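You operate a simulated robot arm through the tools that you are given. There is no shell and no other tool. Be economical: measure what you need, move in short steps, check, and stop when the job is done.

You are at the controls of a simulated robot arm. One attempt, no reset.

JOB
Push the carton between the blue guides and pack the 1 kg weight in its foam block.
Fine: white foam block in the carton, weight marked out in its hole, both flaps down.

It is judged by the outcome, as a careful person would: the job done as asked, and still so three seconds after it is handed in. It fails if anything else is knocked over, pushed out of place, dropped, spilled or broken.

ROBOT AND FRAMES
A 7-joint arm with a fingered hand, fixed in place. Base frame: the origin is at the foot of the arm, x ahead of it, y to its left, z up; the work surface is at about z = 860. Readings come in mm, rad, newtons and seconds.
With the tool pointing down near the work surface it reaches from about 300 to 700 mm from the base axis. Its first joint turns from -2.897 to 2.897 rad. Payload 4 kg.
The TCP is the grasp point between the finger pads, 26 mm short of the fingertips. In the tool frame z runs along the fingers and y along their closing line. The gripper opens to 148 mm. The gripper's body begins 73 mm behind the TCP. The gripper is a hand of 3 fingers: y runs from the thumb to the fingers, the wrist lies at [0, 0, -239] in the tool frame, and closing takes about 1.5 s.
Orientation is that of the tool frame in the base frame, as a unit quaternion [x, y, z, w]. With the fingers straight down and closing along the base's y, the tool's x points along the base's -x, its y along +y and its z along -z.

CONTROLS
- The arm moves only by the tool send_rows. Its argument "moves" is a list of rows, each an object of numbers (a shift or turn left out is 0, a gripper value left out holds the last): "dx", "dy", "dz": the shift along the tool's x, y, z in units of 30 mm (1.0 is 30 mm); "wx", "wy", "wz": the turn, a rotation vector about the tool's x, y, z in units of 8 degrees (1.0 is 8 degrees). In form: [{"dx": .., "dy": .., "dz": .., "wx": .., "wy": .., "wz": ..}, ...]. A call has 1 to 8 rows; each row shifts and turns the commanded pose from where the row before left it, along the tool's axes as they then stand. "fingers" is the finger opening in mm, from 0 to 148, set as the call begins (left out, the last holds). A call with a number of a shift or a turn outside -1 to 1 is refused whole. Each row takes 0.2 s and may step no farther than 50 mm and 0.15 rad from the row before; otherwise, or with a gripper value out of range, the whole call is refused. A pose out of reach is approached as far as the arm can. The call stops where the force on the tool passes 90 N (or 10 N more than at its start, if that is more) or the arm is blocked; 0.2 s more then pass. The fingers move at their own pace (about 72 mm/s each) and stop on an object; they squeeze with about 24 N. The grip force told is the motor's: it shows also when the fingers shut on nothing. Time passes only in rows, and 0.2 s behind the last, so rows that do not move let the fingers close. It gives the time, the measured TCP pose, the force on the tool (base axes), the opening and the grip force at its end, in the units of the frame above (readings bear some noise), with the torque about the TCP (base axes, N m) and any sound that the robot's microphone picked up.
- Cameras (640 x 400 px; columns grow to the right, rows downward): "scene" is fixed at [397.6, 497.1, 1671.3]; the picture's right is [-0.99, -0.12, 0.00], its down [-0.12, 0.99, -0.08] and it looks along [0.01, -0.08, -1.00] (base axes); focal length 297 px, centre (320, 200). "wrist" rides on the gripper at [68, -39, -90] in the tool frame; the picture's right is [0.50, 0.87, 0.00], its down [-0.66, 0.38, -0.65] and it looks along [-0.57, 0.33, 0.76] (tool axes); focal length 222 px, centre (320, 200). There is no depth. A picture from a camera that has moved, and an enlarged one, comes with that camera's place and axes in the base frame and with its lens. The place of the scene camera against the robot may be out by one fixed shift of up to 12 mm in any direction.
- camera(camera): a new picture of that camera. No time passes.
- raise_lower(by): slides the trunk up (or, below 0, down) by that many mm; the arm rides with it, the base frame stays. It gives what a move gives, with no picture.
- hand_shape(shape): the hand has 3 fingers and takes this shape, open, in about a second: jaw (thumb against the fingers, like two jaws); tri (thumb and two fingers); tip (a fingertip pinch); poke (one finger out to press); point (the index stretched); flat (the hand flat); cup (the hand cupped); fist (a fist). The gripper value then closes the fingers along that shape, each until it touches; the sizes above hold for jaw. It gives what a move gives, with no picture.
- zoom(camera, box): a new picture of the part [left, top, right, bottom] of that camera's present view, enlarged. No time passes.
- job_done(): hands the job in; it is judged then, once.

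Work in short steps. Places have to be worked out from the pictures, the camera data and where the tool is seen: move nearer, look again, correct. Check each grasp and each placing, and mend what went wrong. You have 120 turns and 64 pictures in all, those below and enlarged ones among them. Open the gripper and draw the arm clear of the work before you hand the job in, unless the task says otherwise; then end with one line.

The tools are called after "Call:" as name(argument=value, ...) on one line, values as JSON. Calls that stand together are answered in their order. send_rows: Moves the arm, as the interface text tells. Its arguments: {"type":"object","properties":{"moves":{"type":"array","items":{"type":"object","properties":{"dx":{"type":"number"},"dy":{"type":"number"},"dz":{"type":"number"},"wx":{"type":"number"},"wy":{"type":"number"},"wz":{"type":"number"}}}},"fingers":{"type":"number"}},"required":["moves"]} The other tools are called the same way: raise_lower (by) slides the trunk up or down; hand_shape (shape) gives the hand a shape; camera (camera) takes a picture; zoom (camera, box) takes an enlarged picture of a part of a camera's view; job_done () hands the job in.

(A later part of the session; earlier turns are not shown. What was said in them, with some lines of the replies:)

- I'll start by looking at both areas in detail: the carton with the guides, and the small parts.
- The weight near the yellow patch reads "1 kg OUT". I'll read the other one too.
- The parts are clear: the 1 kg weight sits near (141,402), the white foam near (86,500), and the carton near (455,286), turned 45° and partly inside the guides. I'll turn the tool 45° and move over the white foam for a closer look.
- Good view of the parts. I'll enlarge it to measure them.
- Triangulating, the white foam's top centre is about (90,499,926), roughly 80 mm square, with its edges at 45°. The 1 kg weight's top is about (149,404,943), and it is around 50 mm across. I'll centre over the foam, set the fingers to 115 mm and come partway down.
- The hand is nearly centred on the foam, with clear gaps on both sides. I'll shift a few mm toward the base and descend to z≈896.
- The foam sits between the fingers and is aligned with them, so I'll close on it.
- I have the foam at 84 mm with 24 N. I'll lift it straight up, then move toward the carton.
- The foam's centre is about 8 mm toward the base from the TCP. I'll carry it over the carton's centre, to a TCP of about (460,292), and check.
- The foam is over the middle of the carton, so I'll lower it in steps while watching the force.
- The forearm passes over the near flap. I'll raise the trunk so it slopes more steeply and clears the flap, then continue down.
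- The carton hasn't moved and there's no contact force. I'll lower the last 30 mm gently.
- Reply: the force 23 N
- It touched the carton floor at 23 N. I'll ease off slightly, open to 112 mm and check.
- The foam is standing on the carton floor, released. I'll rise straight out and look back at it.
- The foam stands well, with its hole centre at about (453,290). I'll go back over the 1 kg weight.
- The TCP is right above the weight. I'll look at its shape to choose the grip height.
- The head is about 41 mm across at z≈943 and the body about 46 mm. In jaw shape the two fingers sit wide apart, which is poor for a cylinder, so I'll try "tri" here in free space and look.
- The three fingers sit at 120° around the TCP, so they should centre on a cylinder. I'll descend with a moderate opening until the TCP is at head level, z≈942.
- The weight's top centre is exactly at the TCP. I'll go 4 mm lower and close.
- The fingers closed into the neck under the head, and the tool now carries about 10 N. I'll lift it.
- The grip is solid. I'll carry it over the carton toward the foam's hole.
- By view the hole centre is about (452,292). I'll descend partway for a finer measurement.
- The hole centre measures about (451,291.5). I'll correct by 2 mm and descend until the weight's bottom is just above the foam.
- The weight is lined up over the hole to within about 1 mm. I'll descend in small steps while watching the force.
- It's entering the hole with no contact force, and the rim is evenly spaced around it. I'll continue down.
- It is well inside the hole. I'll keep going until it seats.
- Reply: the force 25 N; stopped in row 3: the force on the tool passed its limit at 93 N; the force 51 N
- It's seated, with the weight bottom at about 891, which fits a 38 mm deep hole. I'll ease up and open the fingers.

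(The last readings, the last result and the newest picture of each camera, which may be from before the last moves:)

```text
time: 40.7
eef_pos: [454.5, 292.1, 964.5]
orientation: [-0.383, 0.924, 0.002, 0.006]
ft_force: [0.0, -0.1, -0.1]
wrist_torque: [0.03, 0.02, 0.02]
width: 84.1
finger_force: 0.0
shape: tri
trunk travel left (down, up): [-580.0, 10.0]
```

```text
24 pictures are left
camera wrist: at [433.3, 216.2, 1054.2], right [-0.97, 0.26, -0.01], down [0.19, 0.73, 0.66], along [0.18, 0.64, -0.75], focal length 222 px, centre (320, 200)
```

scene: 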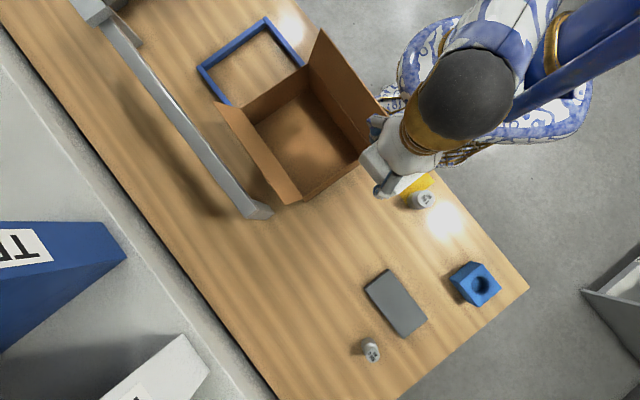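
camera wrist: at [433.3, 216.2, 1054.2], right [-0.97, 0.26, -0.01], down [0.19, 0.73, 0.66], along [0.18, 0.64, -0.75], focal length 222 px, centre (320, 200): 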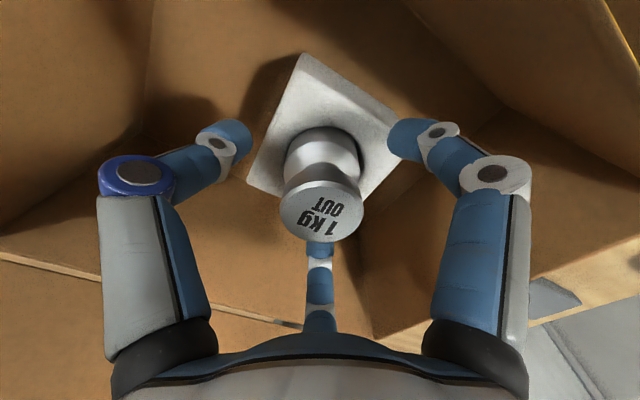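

The weight is standing upright in the hole and the fingers are clear. I'll rise straight out.

Call:
send_rows(moves=[{"dz": -0.6}, {"dz": -0.9}, {"dz": -1}, {"dz": -1}, {"dz": -1}, {"dz": -1}, {"dz": -1}, {"dz": -1}])

Call:
camera(camera="wrist")

```text
time: 42.5
eef_pos: [451.8, 292.1, 1189.9]
orientation: [-0.384, 0.923, 0.001, 0.004]
ft_force: [-0.4, -1.3, -0.9]
wrist_torque: [-0.01, 0.0, 0.0]
width: 84.4
finger_force: 0.1
shape: tri
trunk travel left (down, up): [-580.0, 10.0]
```

```text
23 pictures are left
camera wrist: at [430.8, 215.5, 1278.4], right [-0.97, 0.26, -0.01], down [0.19, 0.73, 0.66], along [0.17, 0.64, -0.75], focal length 222 px, centre (320, 200)
```

wrist: 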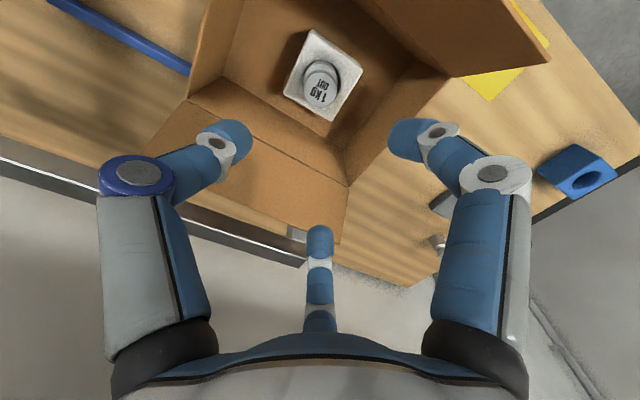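

Foam and weight are packed. Next is the far flap, and there is a grey rail just beyond it, so I'll look at that area before planning the fold.

Call:
zoom(camera="scene", box=[60, 0, 340, 240])

Call:
zoom(camera="wrist", box=[0, 100, 320, 300])

```text
1.67 times, centred on (200, 120) of scene
camera zoom: at [397.6, 497.1, 1671.3], right [-0.99, -0.12, 0.0], down [-0.12, 0.99, -0.08], along [0.01, -0.08, -1.0], focal length 496 px, centre (520, 333)
```

zoom: 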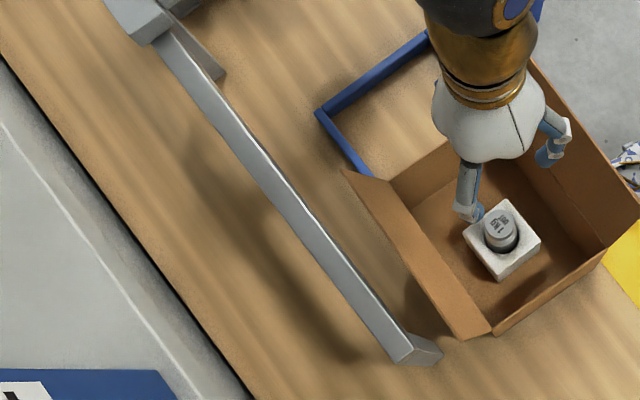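

```text
2.00 times, centred on (160, 200) of wrist
camera zoom: at [430.8, 215.5, 1278.4], right [-0.97, 0.26, -0.01], down [0.19, 0.73, 0.66], along [0.17, 0.64, -0.75], focal length 444 px, centre (640, 200)
```

zoom: 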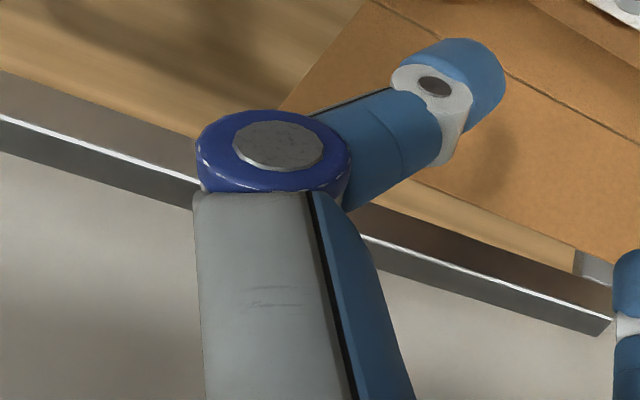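

The rail is about 60 mm beyond the far flap's edge, at z≈1065–1098, and ends near s≈-24. A slim single-finger probe should fit that gap, so I'll try the "poke" shape and look at it.

Call:
hand_shape(shape="poke")

Call:
camera(camera="wrist")

Call:
zoom(camera="scene", box=[180, 0, 420, 220])

```text
time: 43.4
eef_pos: [454.5, 292.7, 1190.2]
orientation: [-0.384, 0.923, 0.001, 0.007]
ft_force: [0.2, -0.1, 0.3]
wrist_torque: [-0.03, -0.02, -0.02]
width: 0.0
finger_force: 0.1
shape: poke
trunk travel left (down, up): [-580.0, 10.0]
```

```text
20 pictures are left
camera wrist: at [431.0, 215.5, 1277.9], right [-0.97, 0.26, -0.01], down [0.19, 0.73, 0.66], along [0.18, 0.64, -0.75], focal length 222 px, centre (320, 200)
```

wrist: 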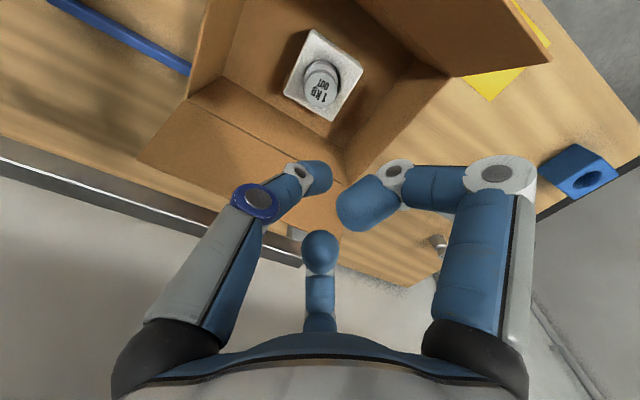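

```text
1.82 times, centred on (300, 110) of scene
camera zoom: at [397.6, 497.1, 1671.3], right [-0.99, -0.12, 0.0], down [-0.12, 0.99, -0.08], along [0.01, -0.08, -1.0], focal length 541 px, centre (356, 364)
```

zoom: 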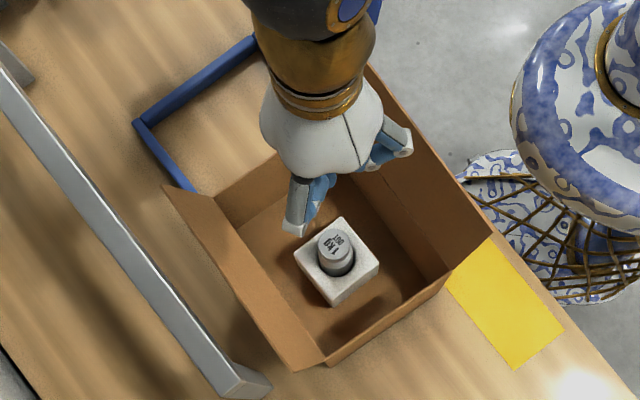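

In poke shape the thumb reaches the TCP while the other two curl up. I'll go over the gap between flap and rail, staying above both, and check the reach.

Call:
send_rows(moves=[{"dx": -0.87, "dy": 0.26}, {"dx": -0.87, "dy": 0.26}, {"dx": -0.87, "dy": 0.26}, {"dx": -0.87, "dy": 0.26}, {"dx": -0.87, "dy": 0.26}, {"dx": -0.87, "dy": 0.26}, {"dz": 0.7}, {"dz": 0.7}])

Call:
zoom(camera="scene", box=[180, 50, 380, 240])

Call:
camera(camera="wrist")

```text
time: 45.2
eef_pos: [511.7, 400.2, 1147.6]
orientation: [-0.384, 0.923, 0.001, 0.006]
ft_force: [-0.8, -0.1, 0.2]
wrist_torque: [0.01, -0.01, -0.01]
width: 0.0
finger_force: 0.1
shape: poke
out of reach, approached as far as the arm can: row 5, 6
trunk travel left (down, up): [-580.0, 10.0]
```

```text
2.11 times, centred on (280, 145) of scene
camera zoom: at [397.6, 497.1, 1671.3], right [-0.99, -0.12, 0.0], down [-0.12, 0.99, -0.08], along [0.01, -0.08, -1.0], focal length 626 px, centre (404, 316)
```

zoom: 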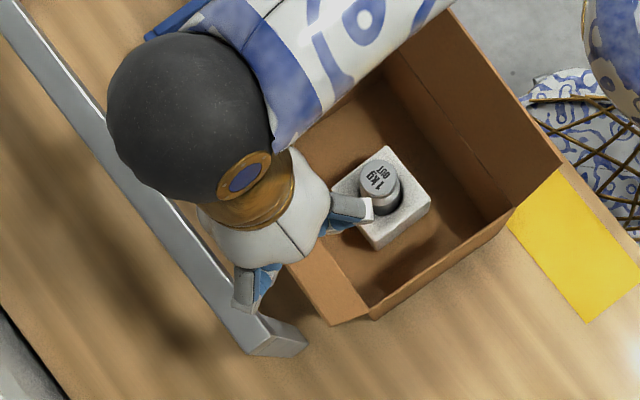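

```text
17 pictures are left
camera wrist: at [490.1, 325.2, 1235.0], right [-0.97, 0.26, -0.01], down [0.19, 0.73, 0.66], along [0.17, 0.64, -0.75], focal length 222 px, centre (320, 200)
```

wrist: 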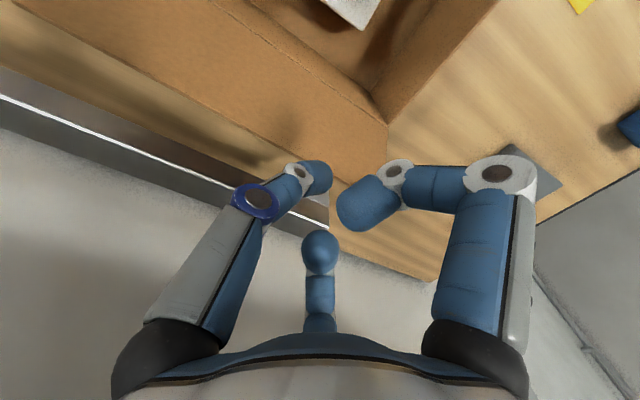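

At this height I only reach n≈645, so I'll need to tilt the hand outward. First, a close look at the flap edge and rail.

Call:
zoom(camera="wrist", box=[100, 40, 420, 240])

```text
2.00 times, centred on (260, 140) of wrist
camera zoom: at [490.1, 325.2, 1235.0], right [-0.97, 0.26, -0.01], down [0.19, 0.73, 0.66], along [0.17, 0.64, -0.75], focal length 444 px, centre (440, 320)
```

zoom: 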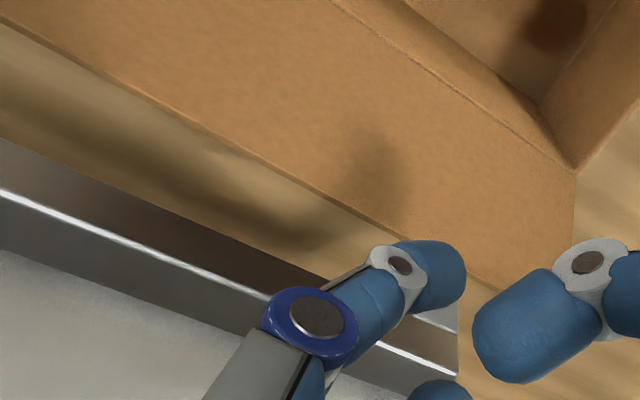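

Now it's clear: the flap edge is at n≈662, z≈1080, and the rail at n≈708, which leaves a gap of about 46 mm. I'll tilt the hand 20° outward for reach, staying above everything.

Call:
send_rows(moves=[{"wy": -0.833}, {"wy": -0.833}, {"wy": -0.833}, {}])

```text
time: 46.2
eef_pos: [510.1, 401.3, 1147.3]
orientation: [-0.377, 0.909, 0.068, 0.166]
ft_force: [0.2, 0.2, -0.5]
wrist_torque: [-0.01, 0.01, 0.0]
width: 0.1
finger_force: 0.0
shape: poke
trunk travel left (down, up): [-580.0, 10.0]
```

The tilt is correct. I'll move above the gap, to TCP n≈677 and s≈-25, and check before going in.

Call:
send_rows(moves=[{"dx": -0.467, "dz": 0.295, "dy": 0.767}, {"dx": -0.467, "dz": 0.295, "dy": 0.767}, {}])

Call:
zoom(camera="wrist", box=[100, 40, 420, 240])

```text
time: 47.0
eef_pos: [499.5, 456.8, 1140.9]
orientation: [-0.377, 0.908, 0.068, 0.167]
ft_force: [0.2, -0.3, 0.4]
wrist_torque: [-0.02, -0.03, 0.0]
width: 0.3
finger_force: 0.0
shape: poke
trunk travel left (down, up): [-580.0, 10.0]
```

```text
2.00 times, centred on (260, 140) of wrist
camera zoom: at [459.8, 361.4, 1201.2], right [-0.94, 0.28, -0.18], down [0.0, 0.54, 0.84], along [0.33, 0.79, -0.51], focal length 444 px, centre (440, 320)
```

zoom: 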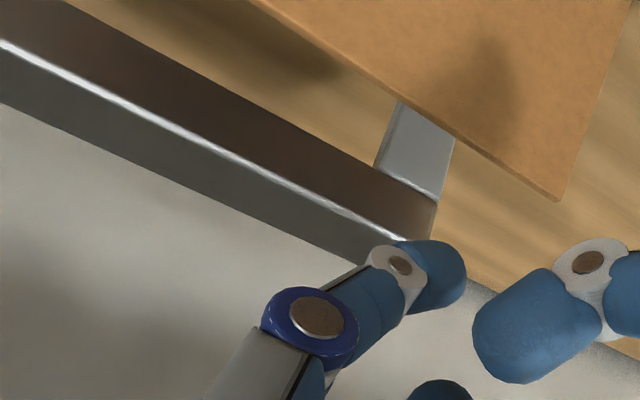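

The flap corner is at about n=667, s=+6, and the rail ends at s≈-25, n≈700. I'll shift past the rail end to s≈-7 and lower the fingertip behind the flap.

Call:
send_rows(moves=[{"dy": 0.57}, {"dx": 0.2, "dz": 0.56}, {"dx": 0.2, "dz": 0.56}, {"dx": 0.2, "dz": 0.56}, {}])

Call:
zoom(camera="wrist", box=[160, 0, 480, 240])

```text
time: 48.2
eef_pos: [490.3, 468.6, 1089.2]
orientation: [-0.377, 0.908, 0.068, 0.168]
ft_force: [0.7, -0.9, 0.1]
wrist_torque: [0.0, 0.0, 0.0]
width: 0.0
finger_force: 0.1
shape: poke
trunk travel left (down, up): [-580.0, 10.0]
```

```text
1.67 times, centred on (320, 120) of wrist
camera zoom: at [450.2, 373.6, 1148.8], right [-0.94, 0.28, -0.18], down [0.0, 0.54, 0.84], along [0.33, 0.79, -0.51], focal length 370 px, centre (320, 333)
```

zoom: 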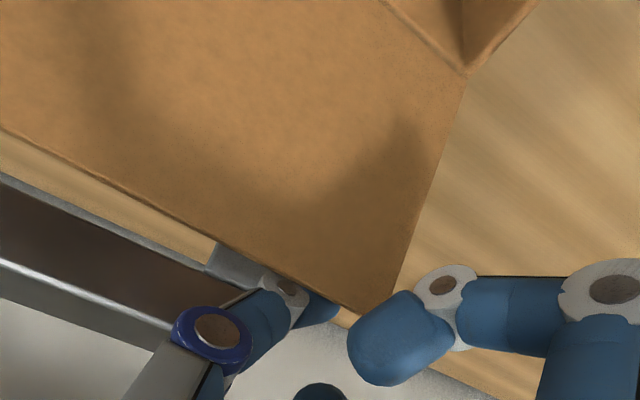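

The fingertip is behind the flap corner with no contact. I'll sweep inward, rising a little to follow the flap's arc.

Call:
send_rows(moves=[{"dx": 0.413, "dz": -0.328}, {"dx": 0.57, "dz": -0.385}, {"dx": 0.627, "dz": -0.228}])

Call:
camera(camera="wrist")

```text
time: 49.0
eef_pos: [449.4, 431.1, 1097.4]
orientation: [-0.378, 0.908, 0.067, 0.166]
ft_force: [-0.7, 0.6, -0.7]
wrist_torque: [0.0, 0.02, 0.03]
width: 0.1
finger_force: 0.2
shape: poke
trunk travel left (down, up): [-580.0, 10.0]
```

```text
13 pictures are left
camera wrist: at [409.7, 335.5, 1158.3], right [-0.94, 0.28, -0.18], down [0.0, 0.54, 0.84], along [0.33, 0.79, -0.51], focal length 222 px, centre (320, 200)
```

wrist: 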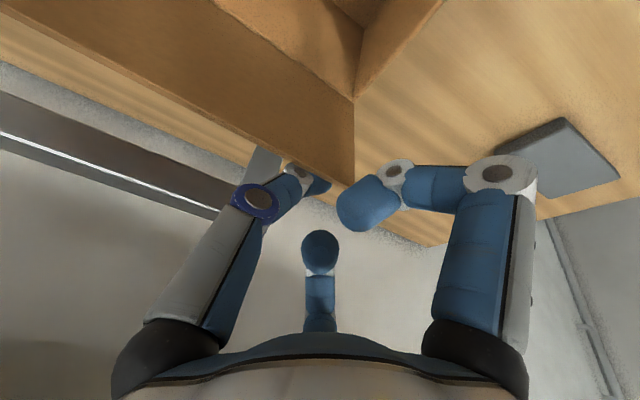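

The flap is coming upright with very little force. I'll continue along its arc, inward and then downward.

Call:
send_rows(moves=[{"dx": 0.713, "dz": -0.19}, {"dx": 0.903, "dz": 0.24}])

Call:
send_rows(moves=[{"dx": 0.607, "dz": 0.6}, {"dx": 0.54, "dz": 0.513}])

Call:
camera(camera="wrist")

```text
time: 49.6
eef_pos: [418.0, 399.2, 1080.6]
orientation: [-0.378, 0.908, 0.068, 0.166]
ft_force: [-0.6, -0.4, -0.2]
wrist_torque: [-0.02, -0.03, -0.02]
width: 0.1
finger_force: 0.1
shape: poke
trunk travel left (down, up): [-580.0, 10.0]
```

```text
time: 50.2
eef_pos: [403.9, 383.1, 1035.3]
orientation: [-0.378, 0.908, 0.068, 0.165]
ft_force: [0.1, -0.2, 0.6]
wrist_torque: [0.01, -0.02, -0.02]
width: 0.0
finger_force: 0.2
shape: poke
trunk travel left (down, up): [-580.0, 10.0]
```

```text
12 pictures are left
camera wrist: at [364.2, 288.3, 1095.8], right [-0.94, 0.28, -0.18], down [0.0, 0.54, 0.84], along [0.33, 0.79, -0.51], focal length 222 px, centre (320, 200)
```

wrist: 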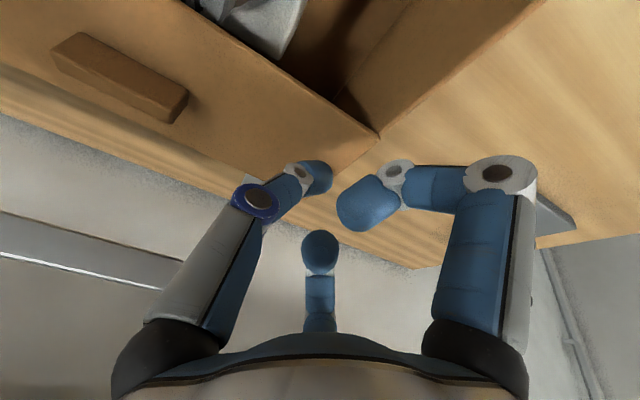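

The far flap is nearly down, and I can see its outer side with a small tab on it. I'll press the last bit gently.

Call:
send_rows(moves=[{"dx": 0.13, "dz": 0.16}, {"dx": 0.13, "dz": 0.16}, {"dx": 0.03, "dz": 0.1}])

Call:
zoom(camera="scene", box=[200, 20, 420, 220])

```text
time: 51.0
eef_pos: [402.4, 382.0, 1021.9]
orientation: [-0.378, 0.908, 0.069, 0.167]
ft_force: [-0.6, -1.9, 6.0]
wrist_torque: [-0.01, 0.01, -0.01]
width: 0.0
finger_force: 0.1
shape: poke
trunk travel left (down, up): [-580.0, 10.0]
```

```text
2.00 times, centred on (310, 120) of scene
camera zoom: at [397.6, 497.1, 1671.3], right [-0.99, -0.12, 0.0], down [-0.12, 0.99, -0.08], along [0.01, -0.08, -1.0], focal length 595 px, centre (340, 360)
```

zoom: 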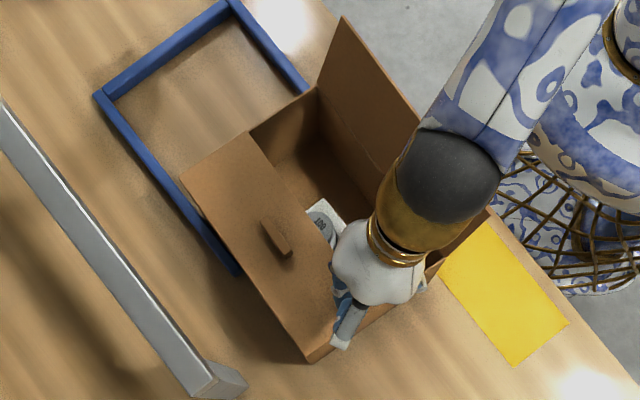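

The far flap is flat at 6 N of contact. I'll lift off, straighten the tool and move over to the outside of the near flap.

Call:
send_rows(moves=[{"dx": -0.292, "dz": -0.8}, {"dx": -0.292, "dz": -0.8}, {"dx": -0.292, "dz": -0.8}, {"dx": -0.292, "dz": -0.8}, {"dx": -0.292, "dz": -0.8}, {"wy": 0.833}, {"wy": 0.833}, {"wy": 0.833}])

Call:
send_rows(moves=[{"dx": 0.97, "dy": -0.2}, {"dx": 0.97, "dy": -0.2}, {"dx": 0.97, "dy": -0.2}, {"dx": 0.97, "dy": -0.2}, {"dx": 0.97, "dy": -0.2}, {"dx": 0.97, "dy": -0.2}, {"dx": 0.97, "dy": -0.2}, {}])

Call:
camera(camera="wrist")

Call:
zoom(camera="scene", box=[200, 20, 420, 220])

```text
time: 52.8
eef_pos: [401.5, 379.9, 1147.8]
orientation: [-0.383, 0.924, 0.0, 0.005]
ft_force: [0.1, 0.1, -0.9]
wrist_torque: [0.01, 0.04, 0.02]
width: 0.0
finger_force: 0.1
shape: poke
trunk travel left (down, up): [-580.0, 10.0]
```

```text
time: 54.6
eef_pos: [287.5, 206.0, 1147.0]
orientation: [-0.384, 0.923, 0.001, 0.007]
ft_force: [-0.5, 0.2, 0.0]
wrist_torque: [0.0, 0.01, 0.0]
width: 0.0
finger_force: 0.2
shape: poke
trunk travel left (down, up): [-580.0, 10.0]
```

```text
10 pictures are left
camera wrist: at [266.7, 130.0, 1235.0], right [-0.97, 0.26, -0.01], down [0.19, 0.73, 0.66], along [0.18, 0.64, -0.75], focal length 222 px, centre (320, 200)
```

wrist: 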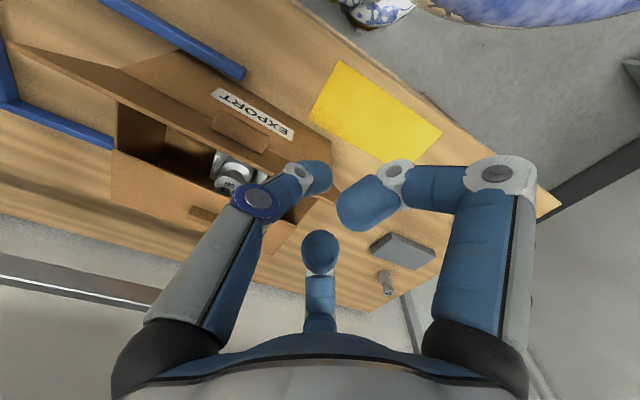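

```text
2.00 times, centred on (310, 120) of scene
camera zoom: at [397.6, 497.1, 1671.3], right [-0.99, -0.12, 0.0], down [-0.12, 0.99, -0.08], along [0.01, -0.08, -1.0], focal length 595 px, centre (340, 360)
```

zoom: 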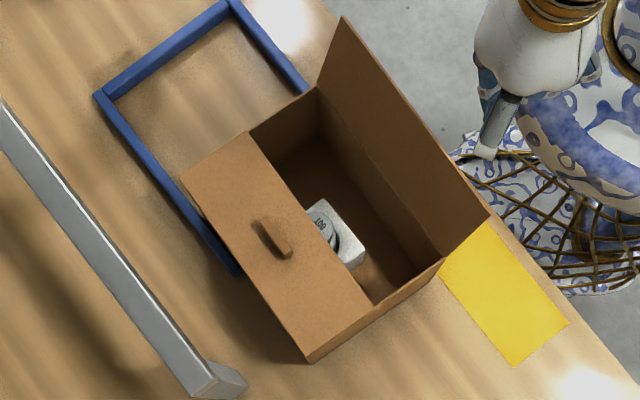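

The far flap stays down. The finger is outside the near flap, whose edge is at n≈393, clear of its tab. I'll lower and sweep inward.

Call:
send_rows(moves=[{"dz": 0.98}, {"dz": 0.98}, {"dx": -1}, {"dx": -1, "dz": -0.1}, {"dx": -0.7, "dz": -0.1}])

Call:
zoom(camera="scene", box=[200, 20, 420, 220])

```text
time: 55.8
eef_pos: [346.9, 265.2, 1093.7]
orientation: [-0.385, 0.923, 0.001, 0.006]
ft_force: [0.3, -0.8, -0.2]
wrist_torque: [0.02, 0.01, 0.02]
width: 0.0
finger_force: 0.0
shape: poke
trunk travel left (down, up): [-580.0, 10.0]
```

```text
2.00 times, centred on (310, 120) of scene
camera zoom: at [397.6, 497.1, 1671.3], right [-0.99, -0.12, 0.0], down [-0.12, 0.99, -0.08], along [0.01, -0.08, -1.0], focal length 595 px, centre (340, 360)
```

zoom: 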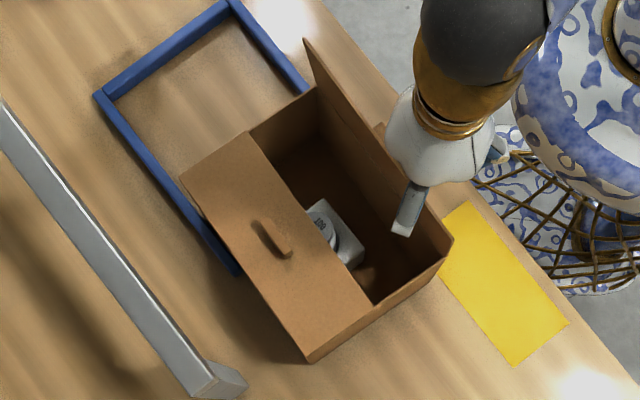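

The near flap is about upright and following. I'll continue along its arc and down.

Call:
send_rows(moves=[{"dx": -0.53}, {"dx": -0.77, "dz": 0.48}, {"dx": -0.37, "dz": 0.77}, {"dx": -0.13, "dz": 0.67}])

Call:
send_rows(moves=[{"dx": -0.07, "dz": 0.2}, {"dx": -0.03, "dz": 0.2}])

Call:
zoom(camera="scene", box=[200, 20, 420, 220])

```text
time: 56.8
eef_pos: [384.6, 303.1, 1037.0]
orientation: [-0.384, 0.923, 0.0, 0.006]
ft_force: [0.2, 1.1, -0.1]
wrist_torque: [0.02, 0.01, -0.01]
width: 0.1
finger_force: 0.0
shape: poke
trunk travel left (down, up): [-580.0, 10.0]
```

```text
time: 57.4
eef_pos: [385.3, 306.0, 1026.5]
orientation: [-0.383, 0.924, 0.002, 0.006]
ft_force: [-0.1, 0.6, 0.3]
wrist_torque: [0.01, -0.03, 0.0]
width: 0.0
finger_force: 0.0
shape: poke
trunk travel left (down, up): [-580.0, 10.0]
```

```text
2.00 times, centred on (310, 120) of scene
camera zoom: at [397.6, 497.1, 1671.3], right [-0.99, -0.12, 0.0], down [-0.12, 0.99, -0.08], along [0.01, -0.08, -1.0], focal length 595 px, centre (340, 360)
```

zoom: 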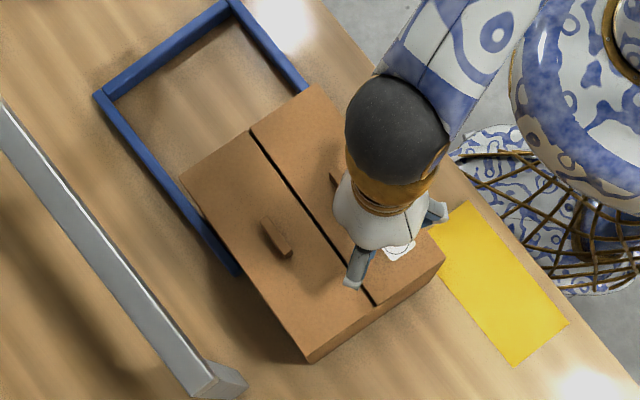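

Near flap is almost flat; pressing a little further until light contact force.

Call:
send_rows(moves=[{"dz": 0.1}, {"dz": 0.1}])

```text
time: 58.0
eef_pos: [385.2, 304.7, 1020.9]
orientation: [-0.384, 0.923, 0.001, 0.007]
ft_force: [2.6, -3.2, 18.2]
wrist_torque: [-0.11, 0.03, 0.0]
width: 0.0
finger_force: 0.0
shape: poke
trunk travel left (down, up): [-580.0, 10.0]
```

Both flaps are flat, with an 18 N contact on the second. I'll lift, move behind the carton's rear wall and make a fist for pushing.

Call:
send_rows(moves=[{"dz": -1}, {"dz": -1}, {"dz": -0.7}, {"dx": -0.43, "dy": 1}, {"dx": -0.43, "dy": 1}, {"dx": -0.43, "dy": 1}, {"dy": 1}, {"dy": 1}])

Call:
hand_shape(shape="fist")

Call:
camera(camera="wrist")

Call:
zoom(camera="scene", box=[180, 0, 420, 220])

```text
time: 59.8
eef_pos: [304.3, 439.5, 1098.5]
orientation: [-0.383, 0.924, 0.001, 0.007]
ft_force: [-0.2, -0.2, 0.2]
wrist_torque: [0.05, -0.01, 0.02]
width: 0.2
finger_force: 0.0
shape: poke
trunk travel left (down, up): [-580.0, 10.0]
```

```text
time: 60.7
eef_pos: [305.3, 437.9, 1099.2]
orientation: [-0.384, 0.923, 0.002, 0.006]
ft_force: [0.1, 0.1, 0.4]
wrist_torque: [0.02, 0.02, 0.0]
width: 0.0
finger_force: 0.0
shape: fist
trunk travel left (down, up): [-580.0, 10.0]
```

```text
6 pictures are left
camera wrist: at [284.2, 361.6, 1188.4], right [-0.97, 0.26, -0.01], down [0.19, 0.73, 0.66], along [0.18, 0.64, -0.75], focal length 222 px, centre (320, 200)
```

wrist: 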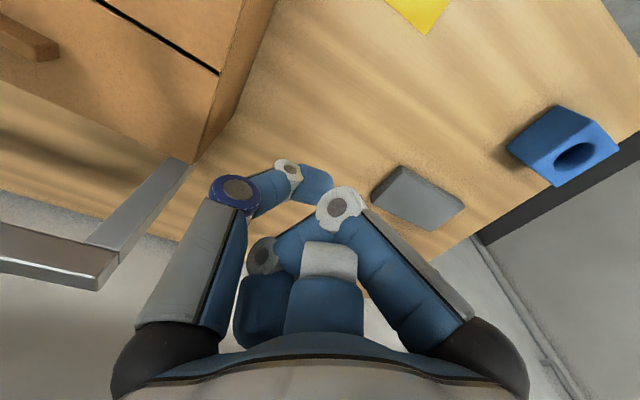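

```text
1.82 times, centred on (300, 110) of scene
camera zoom: at [397.6, 497.1, 1671.3], right [-0.99, -0.12, 0.0], down [-0.12, 0.99, -0.08], along [0.01, -0.08, -1.0], focal length 541 px, centre (356, 364)
```

zoom: 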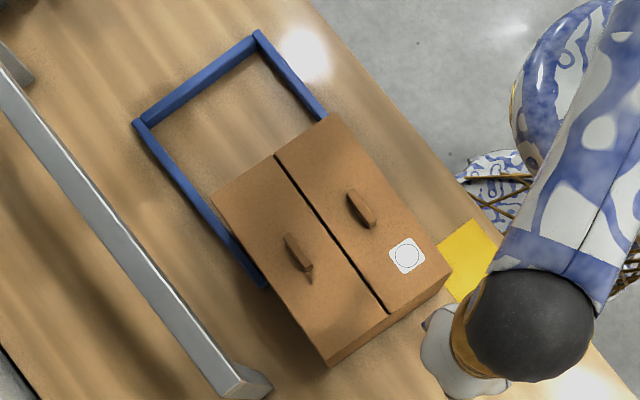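

Both flaps stay shut, and the guides' legs flank the carton. I'll lower the fist behind the rear wall to z≈900.

Call:
send_rows(moves=[{"dz": 0.95}, {"dz": 0.95}, {"dz": 0.95}, {"dz": 0.95}, {"dz": 0.95}, {"dz": 0.95}, {"dz": 0.9}])

Call:
send_rows(moves=[{"dy": -0.4}, {"dy": -0.4}, {"dy": -0.4}, {"dy": -0.4}])

```text
time: 62.3
eef_pos: [306.2, 439.5, 901.7]
orientation: [-0.385, 0.923, 0.001, 0.007]
ft_force: [0.1, -1.3, 0.0]
wrist_torque: [0.0, 0.0, 0.01]
width: 0.0
finger_force: 0.1
shape: fist
trunk travel left (down, up): [-580.0, 10.0]
```

```text
time: 63.3
eef_pos: [339.5, 405.0, 903.6]
orientation: [-0.383, 0.924, 0.001, 0.006]
ft_force: [-10.0, 1.5, 7.1]
wrist_torque: [-0.72, -0.75, -0.83]
width: 0.1
finger_force: 0.1
shape: fist
trunk travel left (down, up): [-580.0, 10.0]
```

Contact made at s≈51 with about 10 N. I'll push on in short strokes and check that the carton follows.

Call:
send_rows(moves=[{"dy": -0.4}, {"dy": -0.4}, {"dy": -0.4}])

Call:
zoom(camera="scene", box=[180, 0, 420, 220])

```text
time: 64.1
eef_pos: [365.3, 381.2, 904.2]
orientation: [-0.385, 0.923, 0.001, 0.007]
ft_force: [-10.5, 4.8, 14.2]
wrist_torque: [-1.65, -0.74, -1.03]
width: 0.0
finger_force: 0.1
shape: fist
trunk travel left (down, up): [-580.0, 10.0]
```

```text
1.82 times, centred on (300, 110) of scene
camera zoom: at [397.6, 497.1, 1671.3], right [-0.99, -0.12, 0.0], down [-0.12, 0.99, -0.08], along [0.01, -0.08, -1.0], focal length 541 px, centre (356, 364)
```

zoom: 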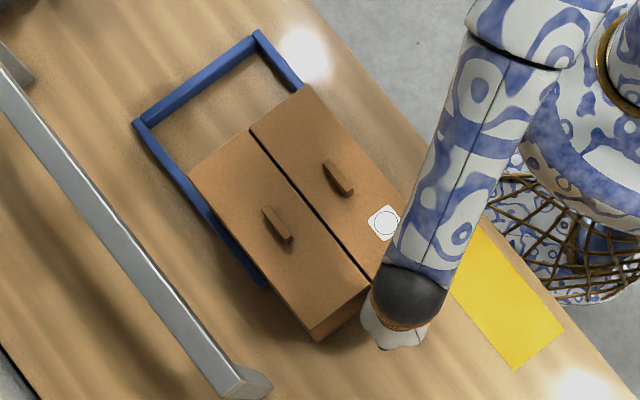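

The carton follows straight between the guides. I'll keep pushing.

Call:
send_rows(moves=[{"dy": -0.5}, {"dy": -0.5}, {"dy": -0.5}, {"dy": -0.5}, {"dy": -0.5}, {"dy": -0.5}])

Call:
zoom(camera="scene", box=[180, 0, 420, 220])

```text
time: 65.5
eef_pos: [430.3, 317.6, 903.7]
orientation: [-0.383, 0.924, 0.001, 0.008]
ft_force: [-7.8, 5.5, 9.2]
wrist_torque: [-1.25, -0.53, -0.74]
width: 0.3
finger_force: 0.1
shape: fist
trunk travel left (down, up): [-580.0, 10.0]
```

```text
1.82 times, centred on (300, 110) of scene
camera zoom: at [397.6, 497.1, 1671.3], right [-0.99, -0.12, 0.0], down [-0.12, 0.99, -0.08], along [0.01, -0.08, -1.0], focal length 541 px, centre (356, 364)
```

zoom: 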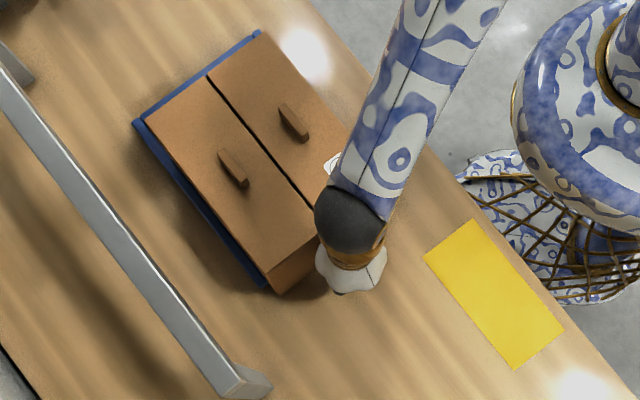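

About 70–80 mm remain to the stop. I'll push most of that, then creep.

Call:
send_rows(moves=[{"dy": -0.4}, {"dy": -0.4}, {"dy": -0.4}, {"dy": -0.3}, {"dy": -0.3}, {"dy": -0.2}])

Call:
send_rows(moves=[{"dy": -0.12}, {"dy": -0.12}])

```text
time: 66.9
eef_pos: [472.4, 273.4, 903.4]
orientation: [-0.384, 0.923, 0.001, 0.007]
ft_force: [-8.5, 5.5, 7.0]
wrist_torque: [-1.14, -0.61, -0.78]
width: 0.0
finger_force: 0.0
shape: fist
trunk travel left (down, up): [-580.0, 10.0]
```

```text
time: 67.5
eef_pos: [477.2, 268.9, 904.6]
orientation: [-0.385, 0.923, 0.001, 0.006]
ft_force: [-8.7, 4.9, 6.9]
wrist_torque: [-1.1, -0.62, -0.79]
width: 0.1
finger_force: 0.1
shape: fist
trunk travel left (down, up): [-580.0, 10.0]
```

Still sliding at about 10 N. I'll creep on toward the end bar.

Call:
send_rows(moves=[{"dy": -0.12}, {"dy": -0.12}])

Call:
send_rows(moves=[{"dy": -0.1}, {"dy": -0.1}])

Call:
zoom(camera="scene", box=[180, 0, 420, 220])

```text
time: 68.1
eef_pos: [480.4, 269.3, 903.2]
orientation: [-0.384, 0.923, 0.001, 0.006]
ft_force: [-23.7, 17.7, 6.8]
wrist_torque: [-2.29, -1.87, -2.28]
width: 0.0
finger_force: 0.0
shape: fist
trunk travel left (down, up): [-580.0, 10.0]
```

```text
time: 68.7
eef_pos: [481.4, 266.3, 905.2]
orientation: [-0.385, 0.923, 0.001, 0.007]
ft_force: [-44.9, 45.1, 20.4]
wrist_torque: [-5.68, -3.34, -4.39]
width: 0.2
finger_force: 0.1
shape: fist
trunk travel left (down, up): [-580.0, 10.0]
```

```text
1.82 times, centred on (300, 110) of scene
camera zoom: at [397.6, 497.1, 1671.3], right [-0.99, -0.12, 0.0], down [-0.12, 0.99, -0.08], along [0.01, -0.08, -1.0], focal length 541 px, centre (356, 364)
```

zoom: 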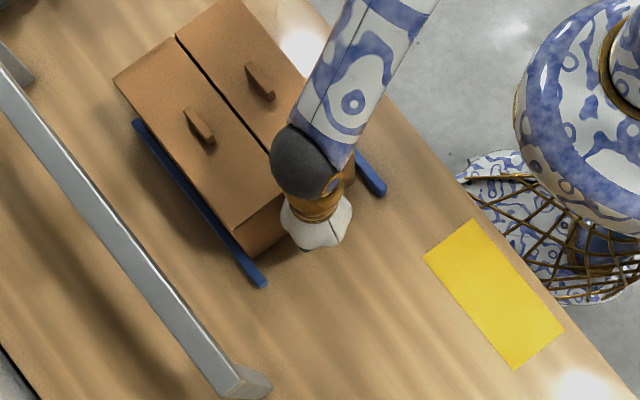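

The force rose to about 64 N, so the carton is against the end bar and the guides haven't moved. I'll back off, rise and draw clear.

Call:
send_rows(moves=[{"dy": 0.3}, {"dy": 0.7}, {"dy": 1}, {"dy": 1}, {"dy": 1}])

Call:
send_rows(moves=[{"dz": -1}, {"dz": -1}, {"dz": -1}, {"dz": -1}, {"dz": -1}, {"dz": -1}, {"dz": -1}, {"dz": -1}])

Call:
send_rows(moves=[{"dx": 1, "dy": 0.5}, {"dx": 1, "dy": 0.5}, {"dx": 1, "dy": 0.5}, {"dx": 1, "dy": 0.5}, {"dx": 1, "dy": 0.5}])

Call:
hand_shape(shape="jaw")

Call:
camera(camera="scene")

```text
time: 69.9
eef_pos: [403.1, 345.3, 901.9]
orientation: [-0.383, 0.924, 0.0, 0.006]
ft_force: [0.1, -0.1, -1.1]
wrist_torque: [-0.01, -0.02, 0.01]
width: 0.0
finger_force: 0.0
shape: fist
trunk travel left (down, up): [-580.0, 10.0]
```

```text
time: 71.7
eef_pos: [399.6, 344.2, 1143.3]
orientation: [-0.383, 0.924, 0.002, 0.007]
ft_force: [0.4, 0.4, -0.6]
wrist_torque: [0.02, 0.0, 0.01]
width: 0.0
finger_force: 0.0
shape: fist
trunk travel left (down, up): [-580.0, 10.0]
```

```text
time: 72.9
eef_pos: [241.3, 289.5, 1138.7]
orientation: [-0.383, 0.924, 0.002, 0.007]
ft_force: [-0.1, 0.7, 0.2]
wrist_torque: [0.03, -0.01, 0.02]
width: 0.0
finger_force: 0.0
shape: fist
trunk travel left (down, up): [-580.0, 10.0]
```

```text
time: 73.8
eef_pos: [243.8, 290.0, 1139.9]
orientation: [-0.383, 0.924, 0.002, 0.006]
ft_force: [-0.3, 0.5, 0.1]
wrist_torque: [0.04, 0.0, -0.01]
width: 148.0
finger_force: 0.0
shape: jaw
trunk travel left (down, up): [-580.0, 10.0]
```

```text
1 pictures are left
```

scene: 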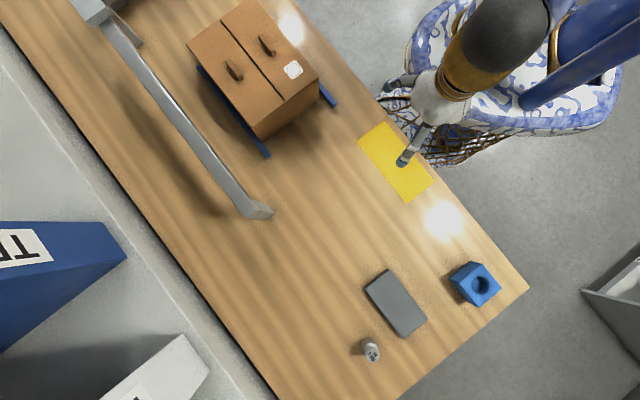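

The carton is fully between the guides with both flaps down. Everything else is where it was, and the arm is clear with the hand open, so I'm handing in.

Call:
job_done()

```text
The job is handed in.
```

The carton is pushed up against the end bar between the blue guides. The white foam block is inside with the 1 kg weight in its hole, "OUT" side up, and both flaps are down.
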